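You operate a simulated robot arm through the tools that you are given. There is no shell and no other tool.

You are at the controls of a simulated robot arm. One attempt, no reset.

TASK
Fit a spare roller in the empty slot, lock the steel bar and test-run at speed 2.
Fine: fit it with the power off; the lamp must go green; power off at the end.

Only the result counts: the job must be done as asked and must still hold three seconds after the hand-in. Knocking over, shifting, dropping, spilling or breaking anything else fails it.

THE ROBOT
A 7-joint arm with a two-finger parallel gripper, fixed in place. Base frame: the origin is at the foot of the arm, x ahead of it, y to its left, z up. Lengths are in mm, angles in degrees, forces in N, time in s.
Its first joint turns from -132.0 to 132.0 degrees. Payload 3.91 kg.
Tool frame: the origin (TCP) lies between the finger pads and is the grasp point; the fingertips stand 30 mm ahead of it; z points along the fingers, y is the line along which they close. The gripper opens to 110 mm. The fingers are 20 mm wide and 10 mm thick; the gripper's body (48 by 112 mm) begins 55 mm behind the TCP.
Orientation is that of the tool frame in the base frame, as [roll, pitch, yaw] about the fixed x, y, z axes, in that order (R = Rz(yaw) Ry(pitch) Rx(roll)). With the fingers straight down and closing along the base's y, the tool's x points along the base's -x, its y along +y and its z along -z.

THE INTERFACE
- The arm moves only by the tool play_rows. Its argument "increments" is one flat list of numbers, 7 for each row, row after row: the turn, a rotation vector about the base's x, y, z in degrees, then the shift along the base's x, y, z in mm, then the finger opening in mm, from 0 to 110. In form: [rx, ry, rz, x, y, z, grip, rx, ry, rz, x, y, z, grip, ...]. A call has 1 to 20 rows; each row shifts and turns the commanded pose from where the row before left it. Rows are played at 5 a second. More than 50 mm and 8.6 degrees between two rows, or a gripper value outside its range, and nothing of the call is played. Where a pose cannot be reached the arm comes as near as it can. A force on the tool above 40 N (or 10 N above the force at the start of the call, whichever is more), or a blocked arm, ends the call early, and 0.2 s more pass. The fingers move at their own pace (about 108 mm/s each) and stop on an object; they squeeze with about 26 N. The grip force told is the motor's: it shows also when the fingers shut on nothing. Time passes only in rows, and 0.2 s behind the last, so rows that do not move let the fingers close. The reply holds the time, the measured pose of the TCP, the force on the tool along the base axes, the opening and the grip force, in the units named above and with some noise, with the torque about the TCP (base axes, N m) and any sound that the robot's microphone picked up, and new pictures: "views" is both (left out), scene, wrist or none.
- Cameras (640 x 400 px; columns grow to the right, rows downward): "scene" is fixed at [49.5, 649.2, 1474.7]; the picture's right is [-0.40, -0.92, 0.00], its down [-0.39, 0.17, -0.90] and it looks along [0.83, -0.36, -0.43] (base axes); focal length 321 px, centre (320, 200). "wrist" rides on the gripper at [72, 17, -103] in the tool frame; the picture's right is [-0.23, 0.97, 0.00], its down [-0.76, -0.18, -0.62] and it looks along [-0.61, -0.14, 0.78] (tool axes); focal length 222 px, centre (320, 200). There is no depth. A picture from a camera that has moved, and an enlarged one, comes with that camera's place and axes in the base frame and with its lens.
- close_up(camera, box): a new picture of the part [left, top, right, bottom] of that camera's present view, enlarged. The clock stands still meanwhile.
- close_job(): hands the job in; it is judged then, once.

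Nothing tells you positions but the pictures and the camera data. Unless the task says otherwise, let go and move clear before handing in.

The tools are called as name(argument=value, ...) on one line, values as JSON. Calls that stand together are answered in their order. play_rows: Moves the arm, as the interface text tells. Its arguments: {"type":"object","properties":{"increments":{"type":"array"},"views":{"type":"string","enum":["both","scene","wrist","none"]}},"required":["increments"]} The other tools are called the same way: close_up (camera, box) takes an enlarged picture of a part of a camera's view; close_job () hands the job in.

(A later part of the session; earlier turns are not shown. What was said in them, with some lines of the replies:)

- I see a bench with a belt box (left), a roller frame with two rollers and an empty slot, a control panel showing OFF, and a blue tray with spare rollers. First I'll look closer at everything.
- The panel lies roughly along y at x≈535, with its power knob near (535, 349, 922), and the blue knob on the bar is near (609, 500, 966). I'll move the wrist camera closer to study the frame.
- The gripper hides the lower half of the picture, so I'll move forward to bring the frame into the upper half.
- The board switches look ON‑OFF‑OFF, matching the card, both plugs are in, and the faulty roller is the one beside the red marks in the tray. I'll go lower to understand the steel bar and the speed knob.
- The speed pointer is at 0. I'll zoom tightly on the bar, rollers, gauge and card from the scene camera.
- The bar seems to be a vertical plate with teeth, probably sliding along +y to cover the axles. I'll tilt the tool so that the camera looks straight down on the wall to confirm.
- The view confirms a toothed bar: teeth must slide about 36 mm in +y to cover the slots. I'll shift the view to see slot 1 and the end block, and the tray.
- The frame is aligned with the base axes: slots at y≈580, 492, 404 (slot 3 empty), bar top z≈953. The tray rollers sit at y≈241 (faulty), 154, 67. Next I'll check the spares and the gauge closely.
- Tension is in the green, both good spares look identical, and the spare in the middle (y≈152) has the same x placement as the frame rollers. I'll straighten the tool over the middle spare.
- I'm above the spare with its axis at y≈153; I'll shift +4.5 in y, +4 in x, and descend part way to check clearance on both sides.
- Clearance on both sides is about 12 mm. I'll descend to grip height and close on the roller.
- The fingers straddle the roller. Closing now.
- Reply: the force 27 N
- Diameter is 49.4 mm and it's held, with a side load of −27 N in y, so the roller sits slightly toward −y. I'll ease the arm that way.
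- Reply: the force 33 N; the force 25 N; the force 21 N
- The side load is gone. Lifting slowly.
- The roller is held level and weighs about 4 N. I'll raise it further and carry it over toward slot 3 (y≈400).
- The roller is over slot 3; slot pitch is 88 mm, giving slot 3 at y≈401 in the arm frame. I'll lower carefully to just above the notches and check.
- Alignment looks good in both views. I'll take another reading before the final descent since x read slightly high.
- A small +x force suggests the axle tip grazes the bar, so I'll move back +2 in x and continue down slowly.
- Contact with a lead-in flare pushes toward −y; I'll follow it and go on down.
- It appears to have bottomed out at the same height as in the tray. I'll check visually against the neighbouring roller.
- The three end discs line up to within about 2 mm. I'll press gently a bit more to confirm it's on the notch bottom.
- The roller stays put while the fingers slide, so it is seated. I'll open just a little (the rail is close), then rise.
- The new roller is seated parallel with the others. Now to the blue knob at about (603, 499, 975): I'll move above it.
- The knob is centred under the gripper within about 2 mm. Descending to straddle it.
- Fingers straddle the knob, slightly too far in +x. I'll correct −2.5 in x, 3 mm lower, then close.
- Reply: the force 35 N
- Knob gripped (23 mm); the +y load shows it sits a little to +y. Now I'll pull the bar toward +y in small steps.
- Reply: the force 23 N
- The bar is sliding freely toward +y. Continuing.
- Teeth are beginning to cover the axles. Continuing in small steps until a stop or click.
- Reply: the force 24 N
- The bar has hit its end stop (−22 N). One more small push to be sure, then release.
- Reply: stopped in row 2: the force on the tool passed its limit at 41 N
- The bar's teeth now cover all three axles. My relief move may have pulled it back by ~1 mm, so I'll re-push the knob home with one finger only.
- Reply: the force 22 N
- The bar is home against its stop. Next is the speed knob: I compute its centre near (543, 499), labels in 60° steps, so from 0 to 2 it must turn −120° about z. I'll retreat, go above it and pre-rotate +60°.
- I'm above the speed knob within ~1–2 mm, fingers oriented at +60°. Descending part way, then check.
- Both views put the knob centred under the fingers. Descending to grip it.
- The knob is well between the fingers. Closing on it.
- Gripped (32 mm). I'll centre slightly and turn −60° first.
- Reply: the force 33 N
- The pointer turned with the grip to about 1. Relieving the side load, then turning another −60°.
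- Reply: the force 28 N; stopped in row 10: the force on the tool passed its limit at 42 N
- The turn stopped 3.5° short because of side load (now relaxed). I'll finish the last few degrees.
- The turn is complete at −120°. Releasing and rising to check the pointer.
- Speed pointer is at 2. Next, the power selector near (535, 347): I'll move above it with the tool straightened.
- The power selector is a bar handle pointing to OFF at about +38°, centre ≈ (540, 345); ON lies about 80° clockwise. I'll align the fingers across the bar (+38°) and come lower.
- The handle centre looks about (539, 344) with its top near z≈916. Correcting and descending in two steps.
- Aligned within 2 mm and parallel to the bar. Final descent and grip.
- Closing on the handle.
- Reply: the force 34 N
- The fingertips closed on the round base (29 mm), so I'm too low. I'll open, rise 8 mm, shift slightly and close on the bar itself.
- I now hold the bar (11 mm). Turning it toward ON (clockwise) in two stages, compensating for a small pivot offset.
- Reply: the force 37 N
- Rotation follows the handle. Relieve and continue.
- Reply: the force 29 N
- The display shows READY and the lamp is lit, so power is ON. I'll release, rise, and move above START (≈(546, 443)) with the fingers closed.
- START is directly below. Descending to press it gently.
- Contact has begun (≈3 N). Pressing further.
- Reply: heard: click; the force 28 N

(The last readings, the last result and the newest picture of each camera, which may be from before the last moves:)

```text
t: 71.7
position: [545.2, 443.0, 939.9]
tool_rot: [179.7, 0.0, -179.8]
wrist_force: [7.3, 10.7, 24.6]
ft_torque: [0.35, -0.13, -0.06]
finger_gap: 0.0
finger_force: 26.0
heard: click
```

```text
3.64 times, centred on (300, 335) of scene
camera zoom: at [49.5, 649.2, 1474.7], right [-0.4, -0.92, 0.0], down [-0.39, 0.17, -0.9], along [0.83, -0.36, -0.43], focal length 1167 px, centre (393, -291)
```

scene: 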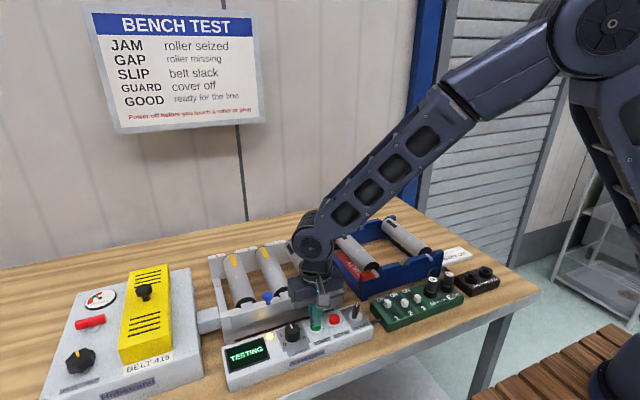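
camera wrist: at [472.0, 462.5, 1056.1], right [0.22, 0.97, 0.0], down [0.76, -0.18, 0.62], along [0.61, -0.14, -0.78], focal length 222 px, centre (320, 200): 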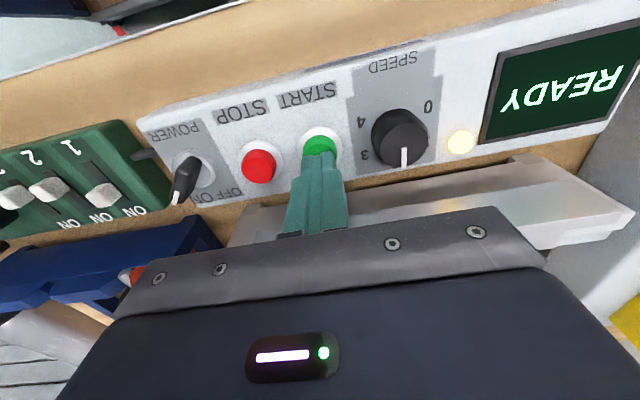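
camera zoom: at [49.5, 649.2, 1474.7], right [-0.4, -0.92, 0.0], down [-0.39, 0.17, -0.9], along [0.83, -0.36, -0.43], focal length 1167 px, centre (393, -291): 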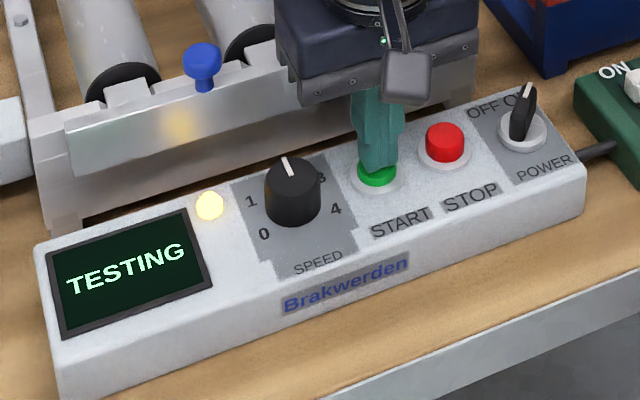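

Click heard and the display says TESTING. I'll lift off the button and wait for the result.

play_rows(increments=[0, 0, 0, 0, 0, 10, 0, 0, 0, 0, 0, 0, 20, 0, 0, 0, 0, 0, 0, 20, 0, 0, 0, 0, 0, 0, 10, 0, 0, 0, 0, 0, 0, 0, 0, 0, 0, 0, 0, 0, 0, 0, 0, 0, 0, 0, 0, 0, 0, 0, 0, 0, 0, 0, 0, 0, 0, 0, 0, 0, 0, 0, 0, 0, 0, 0, 0, 0, 0, 0], views="both")

close_up(camera="scene", box=[205, 235, 385, 390])

```text
t: 73.9
position: [543.3, 442.4, 998.7]
tool_rot: [180.0, -0.2, -179.7]
wrist_force: [-1.3, 0.2, -0.6]
ft_torque: [0.02, 0.0, -0.01]
finger_gap: 0.0
finger_force: 26.2
camera wrist: at [471.8, 460.4, 1102.3], right [0.22, 0.97, 0.0], down [0.76, -0.18, 0.62], along [0.61, -0.14, -0.78], focal length 222 px, centre (320, 200)
```

scene: 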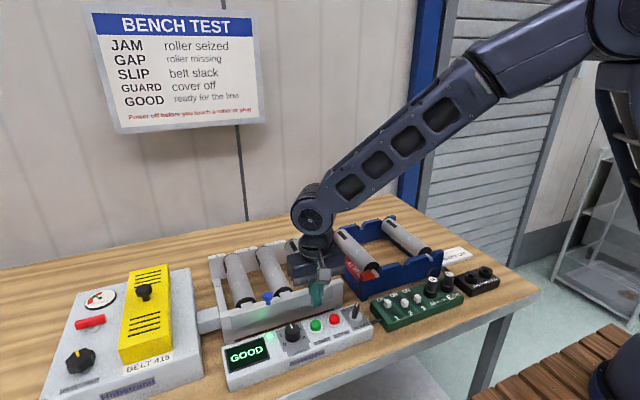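
wrist: 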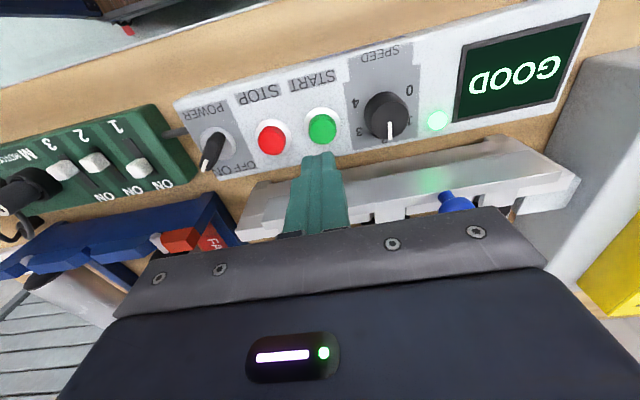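

```text
2.58 times, centred on (295, 312) of scene
camera zoom: at [49.5, 649.2, 1474.7], right [-0.4, -0.92, 0.0], down [-0.39, 0.17, -0.9], along [0.83, -0.36, -0.43], focal length 828 px, centre (384, -90)
```

zoom: 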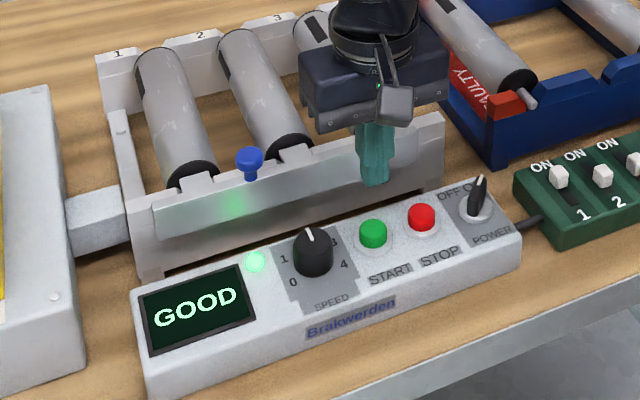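

GOOD and the lamp is green. I'll check whether the rollers are still turning before switching off.

close_up(camera="scene", box=[205, 235, 345, 325])

play_rows(increments=[0, 0, 0, 0, 0, 20, 0, 0, 0, 0, 0, 0, 10, 0], views="none")

close_up(camera="scene", box=[205, 235, 345, 325])

```text
4.44 times, centred on (275, 280) of scene
camera zoom: at [49.5, 649.2, 1474.7], right [-0.4, -0.92, 0.0], down [-0.39, 0.17, -0.9], along [0.83, -0.36, -0.43], focal length 1426 px, centre (520, -156)
```

zoom: 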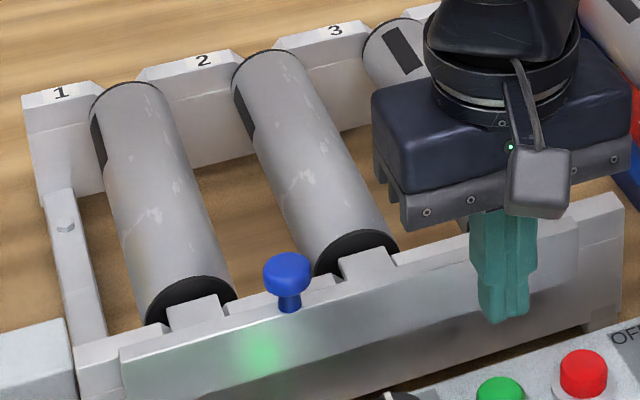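

```text
t: 74.5
position: [545.3, 443.9, 1029.0]
tool_rot: [-180.0, -0.1, -179.8]
wrist_force: [0.2, 0.1, 0.0]
ft_torque: [0.01, 0.02, -0.04]
finger_gap: 0.1
finger_force: 26.0
```

```text
4.44 times, centred on (275, 280) of scene
camera zoom: at [49.5, 649.2, 1474.7], right [-0.4, -0.92, 0.0], down [-0.39, 0.17, -0.9], along [0.83, -0.36, -0.43], focal length 1426 px, centre (520, -156)
```

zoom: 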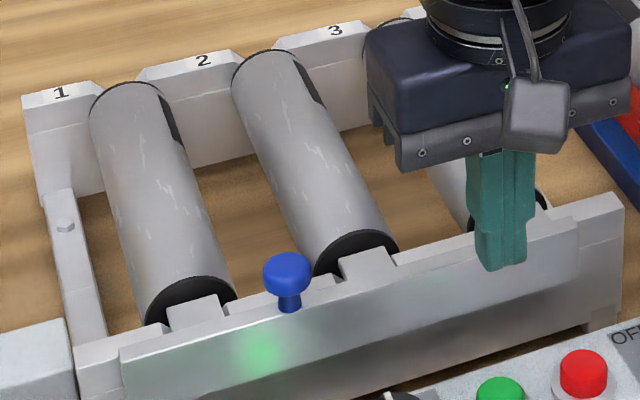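

The rollers are still spinning under a GOOD/green result. Now I'll go switch the power off: move over the selector with the fingers aligned at −37°.

play_rows(increments=[0, 0, -7.4, -1, -20, 0, 20, 0, 0, -7.4, -1, -20, 0, 36, 0, 0, -7.4, -1, -20, 0, 36, 0, 0, -7.4, -1, -20, 0, 36, 0, 0, -7.4, -1.5, -19, 0, 36, 0, 0, 0, 0, 0, -25, 36, 0, 0, 0, 0, 0, -20, 36, 0, 0, 0, 0, 0, 0, 36], views="both")

close_up(camera="wrist", box=[200, 70, 440, 220])

close_up(camera="scene", box=[310, 270, 400, 340])

```text
t: 76.3
position: [539.5, 343.7, 983.8]
tool_rot: [179.9, -0.1, 143.2]
wrist_force: [0.3, -0.9, -0.2]
ft_torque: [-0.02, 0.01, 0.0]
finger_gap: 36.0
finger_force: 0.0
camera wrist: at [491.4, 401.3, 1088.0], right [0.77, 0.64, 0.0], down [0.5, -0.6, 0.62], along [0.4, -0.48, -0.78], focal length 222 px, centre (320, 200)
```

scene: 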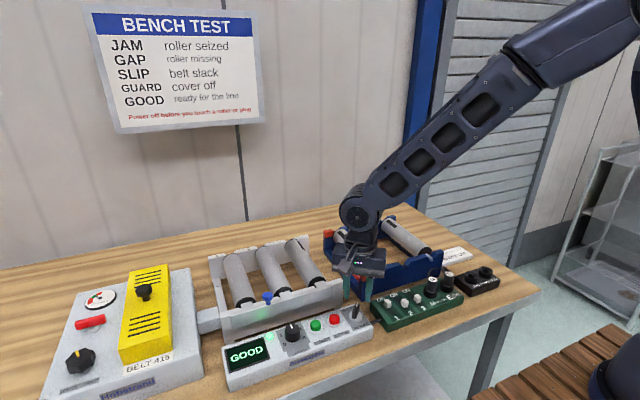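
wrist: 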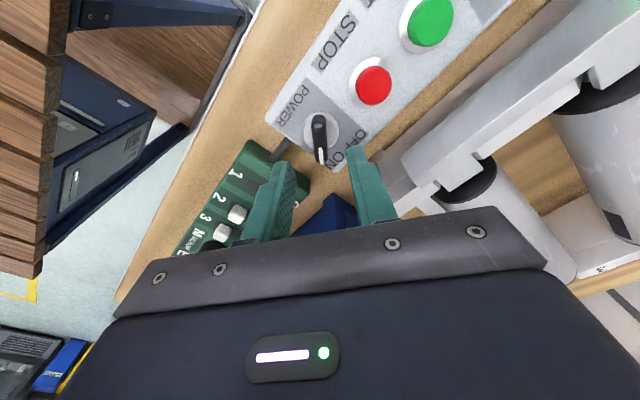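

```text
2.67 times, centred on (320, 145) of wrist
camera zoom: at [491.4, 401.3, 1088.0], right [0.77, 0.64, 0.0], down [0.5, -0.6, 0.62], along [0.4, -0.48, -0.78], focal length 592 px, centre (320, 347)
```

zoom: 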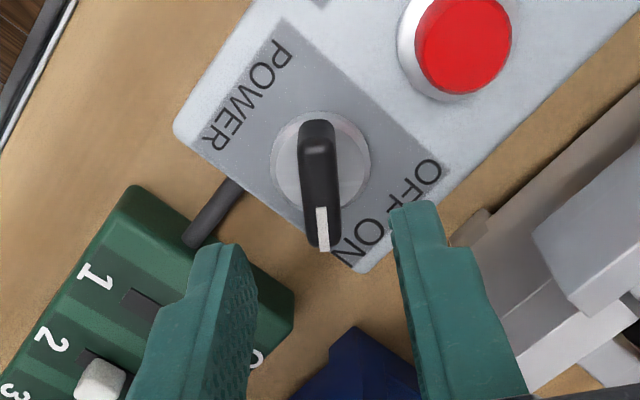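

```text
5.71 times, centred on (355, 305) of scene
camera zoom: at [49.5, 649.2, 1474.7], right [-0.4, -0.92, 0.0], down [-0.39, 0.17, -0.9], along [0.83, -0.36, -0.43], focal length 1834 px, centre (120, -400)
```

zoom: 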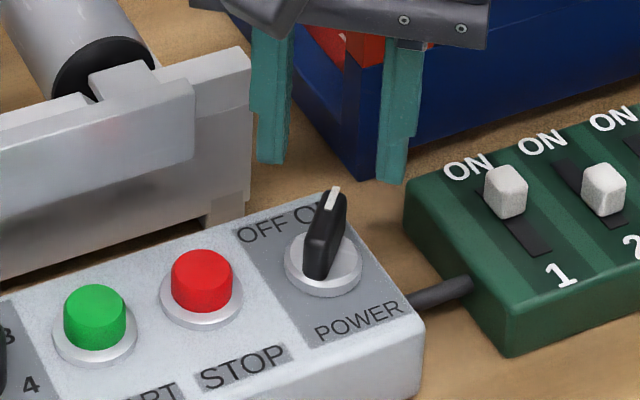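

The handle sits at −45° (ON). I'll rotate the tool 8° more to match, centre on the pivot (−2, +2.5), and descend to the same grip height as before.

play_rows(increments=[0, 0, -8, -2, 2.5, 0, 36, 0, 0, 0, 0, 0, -20, 36, 0, 0, 0, 0, 0, -12, 36, 0, 0, 0, 0, 0, 0, 36], views="wrist")

close_up(camera="wrist", box=[200, 90, 440, 240])

close_up(camera="scene", box=[310, 270, 400, 340])

```text
t: 77.3
position: [538.1, 347.9, 952.6]
tool_rot: [-179.9, 0.0, 135.1]
wrist_force: [0.5, 0.0, 0.5]
ft_torque: [-0.02, 0.0, -0.01]
finger_gap: 36.1
finger_force: 0.0
camera wrist: at [498.2, 411.1, 1056.3], right [0.85, 0.53, 0.0], down [0.42, -0.66, 0.62], along [0.33, -0.53, -0.78], focal length 222 px, centre (320, 200)
```

wrist: 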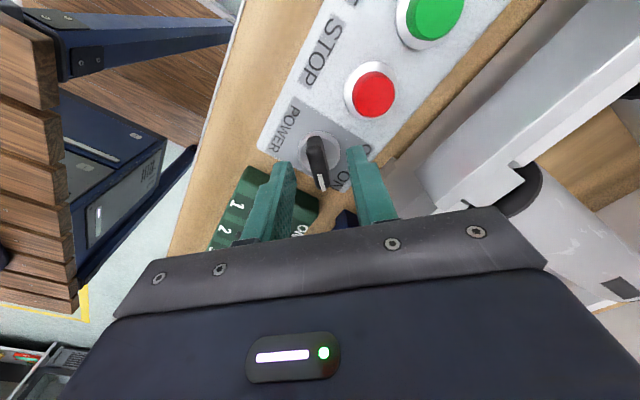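

```text
2.67 times, centred on (320, 165) of wrist
camera zoom: at [498.2, 411.1, 1056.3], right [0.85, 0.53, 0.0], down [0.42, -0.66, 0.62], along [0.33, -0.53, -0.78], focal length 592 px, centre (320, 293)
```

zoom: 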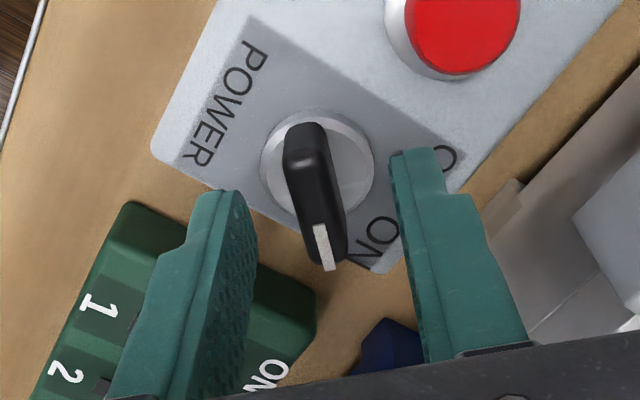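

```text
5.71 times, centred on (355, 305) of scene
camera zoom: at [49.5, 649.2, 1474.7], right [-0.4, -0.92, 0.0], down [-0.39, 0.17, -0.9], along [0.83, -0.36, -0.43], focal length 1834 px, centre (120, -400)
```

zoom: 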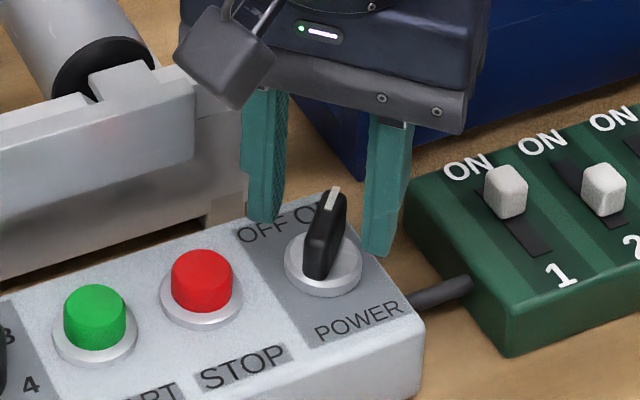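

Parallel to the bar now. Descend to z≈944 and close.

play_rows(increments=[0, 0, 0, 0, 0, -8.5, 36, 0, 0, 0, 0, 0, 0, 24, 0, 0, 0, 0, 0, 0, 12, 0, 0, 0, 0, 0, 0, 4, 0, 0, 0, 0, 0, 0, 4], views="wrist")

close_up(camera="wrist", box=[200, 90, 440, 240])

```text
t: 78.5
position: [537.0, 347.2, 945.0]
tool_rot: [-179.9, -0.2, 135.2]
wrist_force: [-11.9, -13.1, -4.0]
ft_torque: [-0.32, 0.16, -0.03]
finger_gap: 12.9
finger_force: 8.9
camera wrist: at [498.3, 410.8, 1047.6], right [0.85, 0.53, 0.0], down [0.42, -0.66, 0.62], along [0.33, -0.53, -0.78], focal length 222 px, centre (320, 200)
```

wrist: 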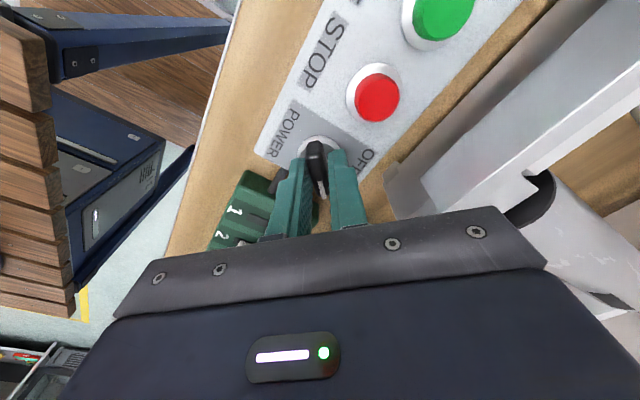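

```text
2.67 times, centred on (320, 165) of wrist
camera zoom: at [498.3, 410.8, 1047.6], right [0.85, 0.53, 0.0], down [0.42, -0.66, 0.62], along [0.33, -0.53, -0.78], focal length 592 px, centre (320, 293)
```

zoom: 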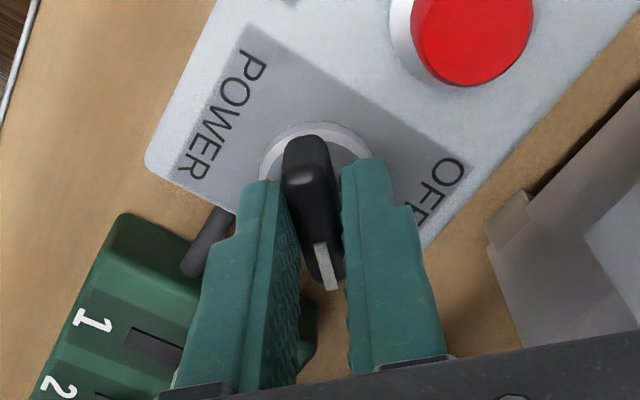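

play_rows(increments=[0, 0, 0, -0.7, -0.7, 0, 4, 0, 0, 0, 0, 0, 0, 4], views="none")

play_rows(increments=[0, 0, 6.5, 0, 0, 0, 4, 0, 0, 6.5, 0, 0, 0, 4, 0, 0, 6.5, 0, 0, 0, 4, 0, 0, 6.5, 0, 0, 0, 4, 0, 0, 6.5, 0, 0, 0, 4, 0, 0, 6.5, 0, 0, 0, 4, 0, 0, 0, 0, 0, 0, 4], views="wrist")

close_up(camera="wrist", box=[200, 90, 440, 240])

```text
t: 79.1
position: [537.6, 346.6, 944.4]
tool_rot: [180.0, -0.1, 135.2]
wrist_force: [-10.2, -12.5, -2.0]
ft_torque: [-0.28, 0.22, -0.02]
finger_gap: 12.3
finger_force: 7.8
```

```text
t: 80.7
position: [535.7, 346.5, 944.4]
tool_rot: [-179.9, -0.1, 174.3]
wrist_force: [-4.7, -16.1, 1.1]
ft_torque: [-0.44, 0.07, 0.01]
finger_gap: 12.7
finger_force: 8.6
camera wrist: at [466.7, 370.9, 1047.7], right [0.32, 0.95, 0.0], down [0.74, -0.25, 0.62], along [0.59, -0.2, -0.78], focal length 222 px, centre (320, 200)
```

wrist: 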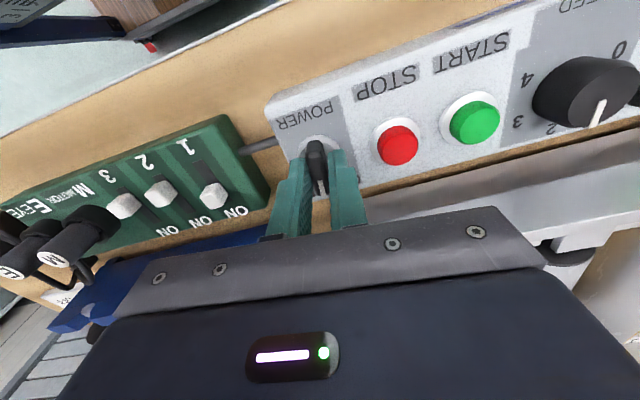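

```text
2.67 times, centred on (320, 165) of wrist
camera zoom: at [466.7, 370.9, 1047.7], right [0.32, 0.95, 0.0], down [0.74, -0.25, 0.62], along [0.59, -0.2, -0.78], focal length 592 px, centre (320, 293)
```

zoom: 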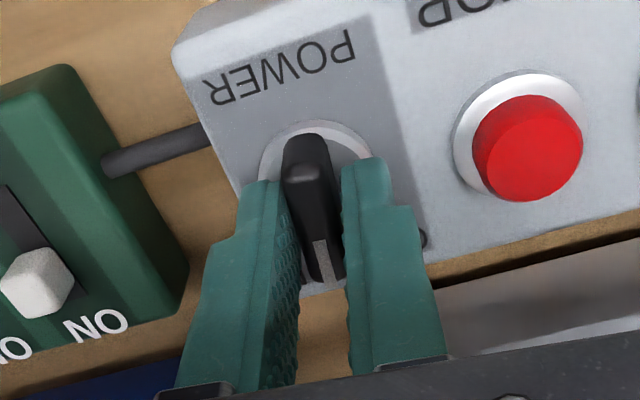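

The handle follows. Continue to OFF.

play_rows(increments=[0, 0, 6.5, 0, -0.4, 0, 2, 0, 0, 6.5, 0, -0.4, 0, 2, 0, 0, 6.5, 0, 0, 0, 2, 0, 0, 6.5, 0, 0, 0, 2, 0, 0, 6.5, 0, 0, 0, 2, 0, 0, 6.5, 0, 0, 0, 2, 0, 0, 6, 0, 0, 0, 2, 0, 0, 5, 0, 0, 0, 2, 0, 0, 0, 0, 0, 0, 2], views="both")

close_up(camera="wrist", box=[200, 90, 440, 240])

```text
t: 82.2
position: [537.6, 344.7, 944.6]
tool_rot: [-179.9, -0.1, -145.9]
wrist_force: [-1.2, -10.2, 8.2]
ft_torque: [-0.3, 0.54, 0.01]
finger_gap: 11.1
finger_force: 44.4
stopped in row 7: the force on the tool passed its limit at 42 N (the readings are from after the stop); the commanded pose is now the measured one
camera wrist: at [467.9, 319.1, 1047.9], right [-0.36, 0.93, 0.0], down [0.73, 0.28, 0.62], along [0.58, 0.22, -0.78], focal length 222 px, centre (320, 200)
```

scene: 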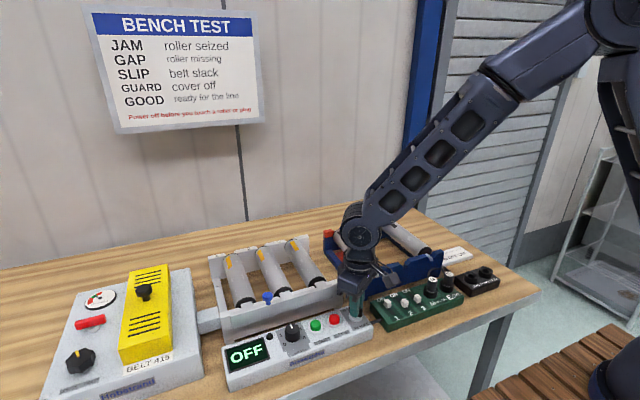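
wrist: 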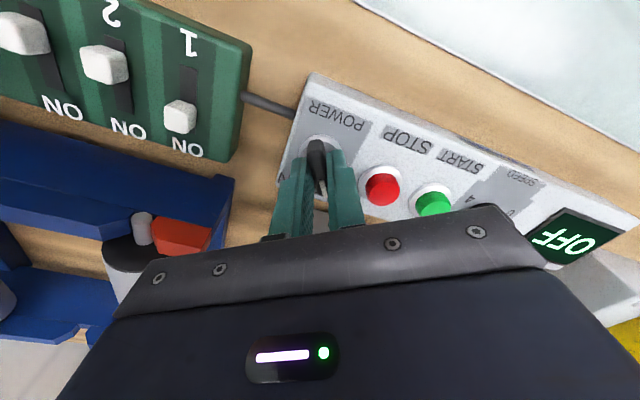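

```text
2.67 times, centred on (320, 165) of wrist
camera zoom: at [467.9, 319.1, 1047.9], right [-0.36, 0.93, 0.0], down [0.73, 0.28, 0.62], along [0.58, 0.22, -0.78], focal length 592 px, centre (320, 293)
```

zoom: 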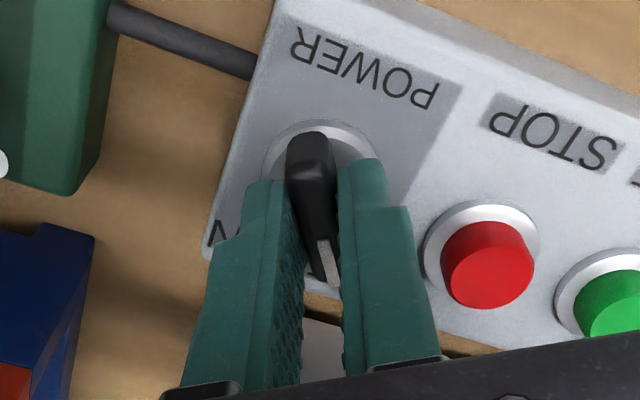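

Display shows OFF. A few degrees more toward the OFF detent, then release and rise.

play_rows(increments=[0, 0, 3, 0, -0.3, 0, 2, 0, 0, 2.5, 0, 0, 0, 2, 0, 0, 0, 0, 0, 0, 2], views="none")

play_rows(increments=[0, 0, 0, 0, 0, 0, 34, 0, 0, 0, 0, 0, 0, 34, 0, 0, 0, 0, 0, 20, 34, 0, 0, 0, 0, 0, 40, 34, 0, 0, 0, 0, 0, 40, 34, 0, 0, 0, 0, 0, 40, 34, 0, 0, -7, -20, 0, 30, 34, 0, 0, -7, -20, 0, 20, 34, 0, 0, -7, -20, 0, 0, 34, 0, 0, 0, 0, 0, 0, 34], views="both")

close_up(camera="scene", box=[205, 235, 385, 390])

close_up(camera="scene", box=[310, 270, 400, 340])

close_up(camera="scene", box=[205, 235, 350, 325])

```text
t: 83.0
position: [536.8, 344.1, 944.6]
tool_rot: [179.9, -0.2, -140.4]
wrist_force: [-3.3, -2.9, 2.9]
ft_torque: [-0.73, 1.0, 0.03]
finger_gap: 11.0
finger_force: 44.8
```

```text
t: 85.2
position: [476.4, 347.4, 1136.0]
tool_rot: [180.0, -0.1, -161.6]
wrist_force: [0.5, 0.0, -0.7]
ft_torque: [0.03, 0.01, 0.0]
finger_gap: 33.8
finger_force: 0.1
camera wrist: at [403.4, 340.6, 1238.9], right [-0.09, 1.0, 0.0], down [0.78, 0.07, 0.62], along [0.62, 0.06, -0.78], focal length 222 px, centre (320, 200)
```

scene: 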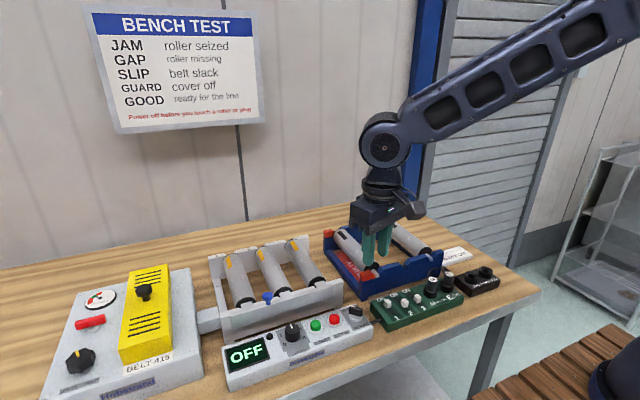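
wrist: 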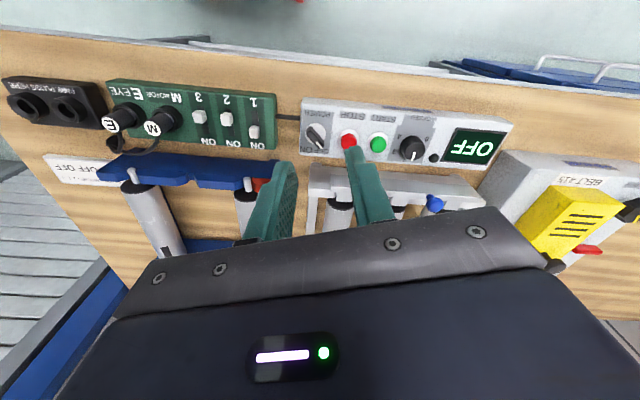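

```text
2.58 times, centred on (295, 312) of scene
camera zoom: at [49.5, 649.2, 1474.7], right [-0.4, -0.92, 0.0], down [-0.39, 0.17, -0.9], along [0.83, -0.36, -0.43], focal length 828 px, centre (384, -90)
```

zoom: 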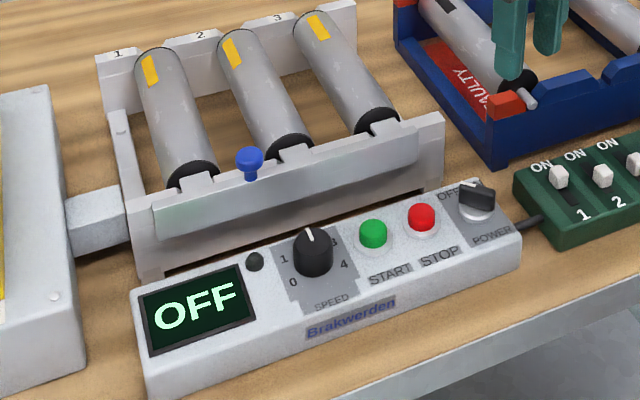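

```text
5.71 times, centred on (355, 305) of scene
camera zoom: at [49.5, 649.2, 1474.7], right [-0.4, -0.92, 0.0], down [-0.39, 0.17, -0.9], along [0.83, -0.36, -0.43], focal length 1834 px, centre (120, -400)
```

zoom: 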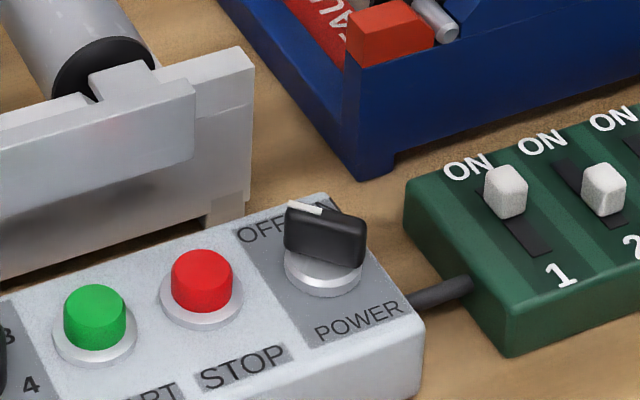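

```text
4.41 times, centred on (278, 280) of scene
camera zoom: at [49.5, 649.2, 1474.7], right [-0.4, -0.92, 0.0], down [-0.39, 0.17, -0.9], along [0.83, -0.36, -0.43], focal length 1416 px, centre (508, -153)
```

zoom: 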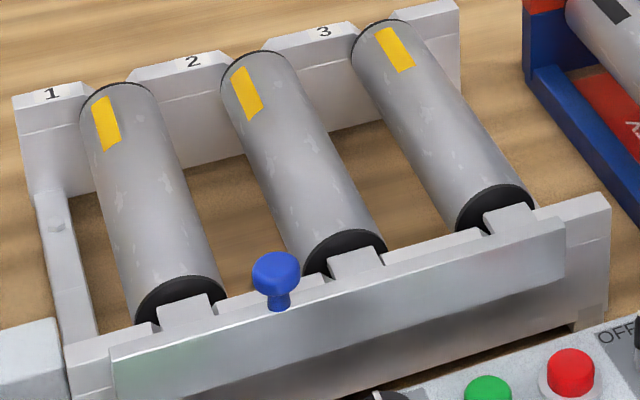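

The result was GOOD with a green lamp at speed 2. Power is now OFF, the bar is locked over three seated rollers, nothing else has moved and the arm is clear. Handing in.

close_job()

```text
The job is handed in.
```

I fitted a good spare roller (not the one marked faulty) in slot 3 with the power off. I then slid the steel bar across until it hit its end stop, so all three rollers are held.

I set the speed to 2, switched the power on and pressed START. The display showed GOOD and the lamp went green.

Afterwards I switched the power off; the display reads OFF and the rollers are still. I went straight to power off without pressing STOP. As far as the pictures show, nothing else was disturbed. The arm is clear of the bench, and I've handed the job in.
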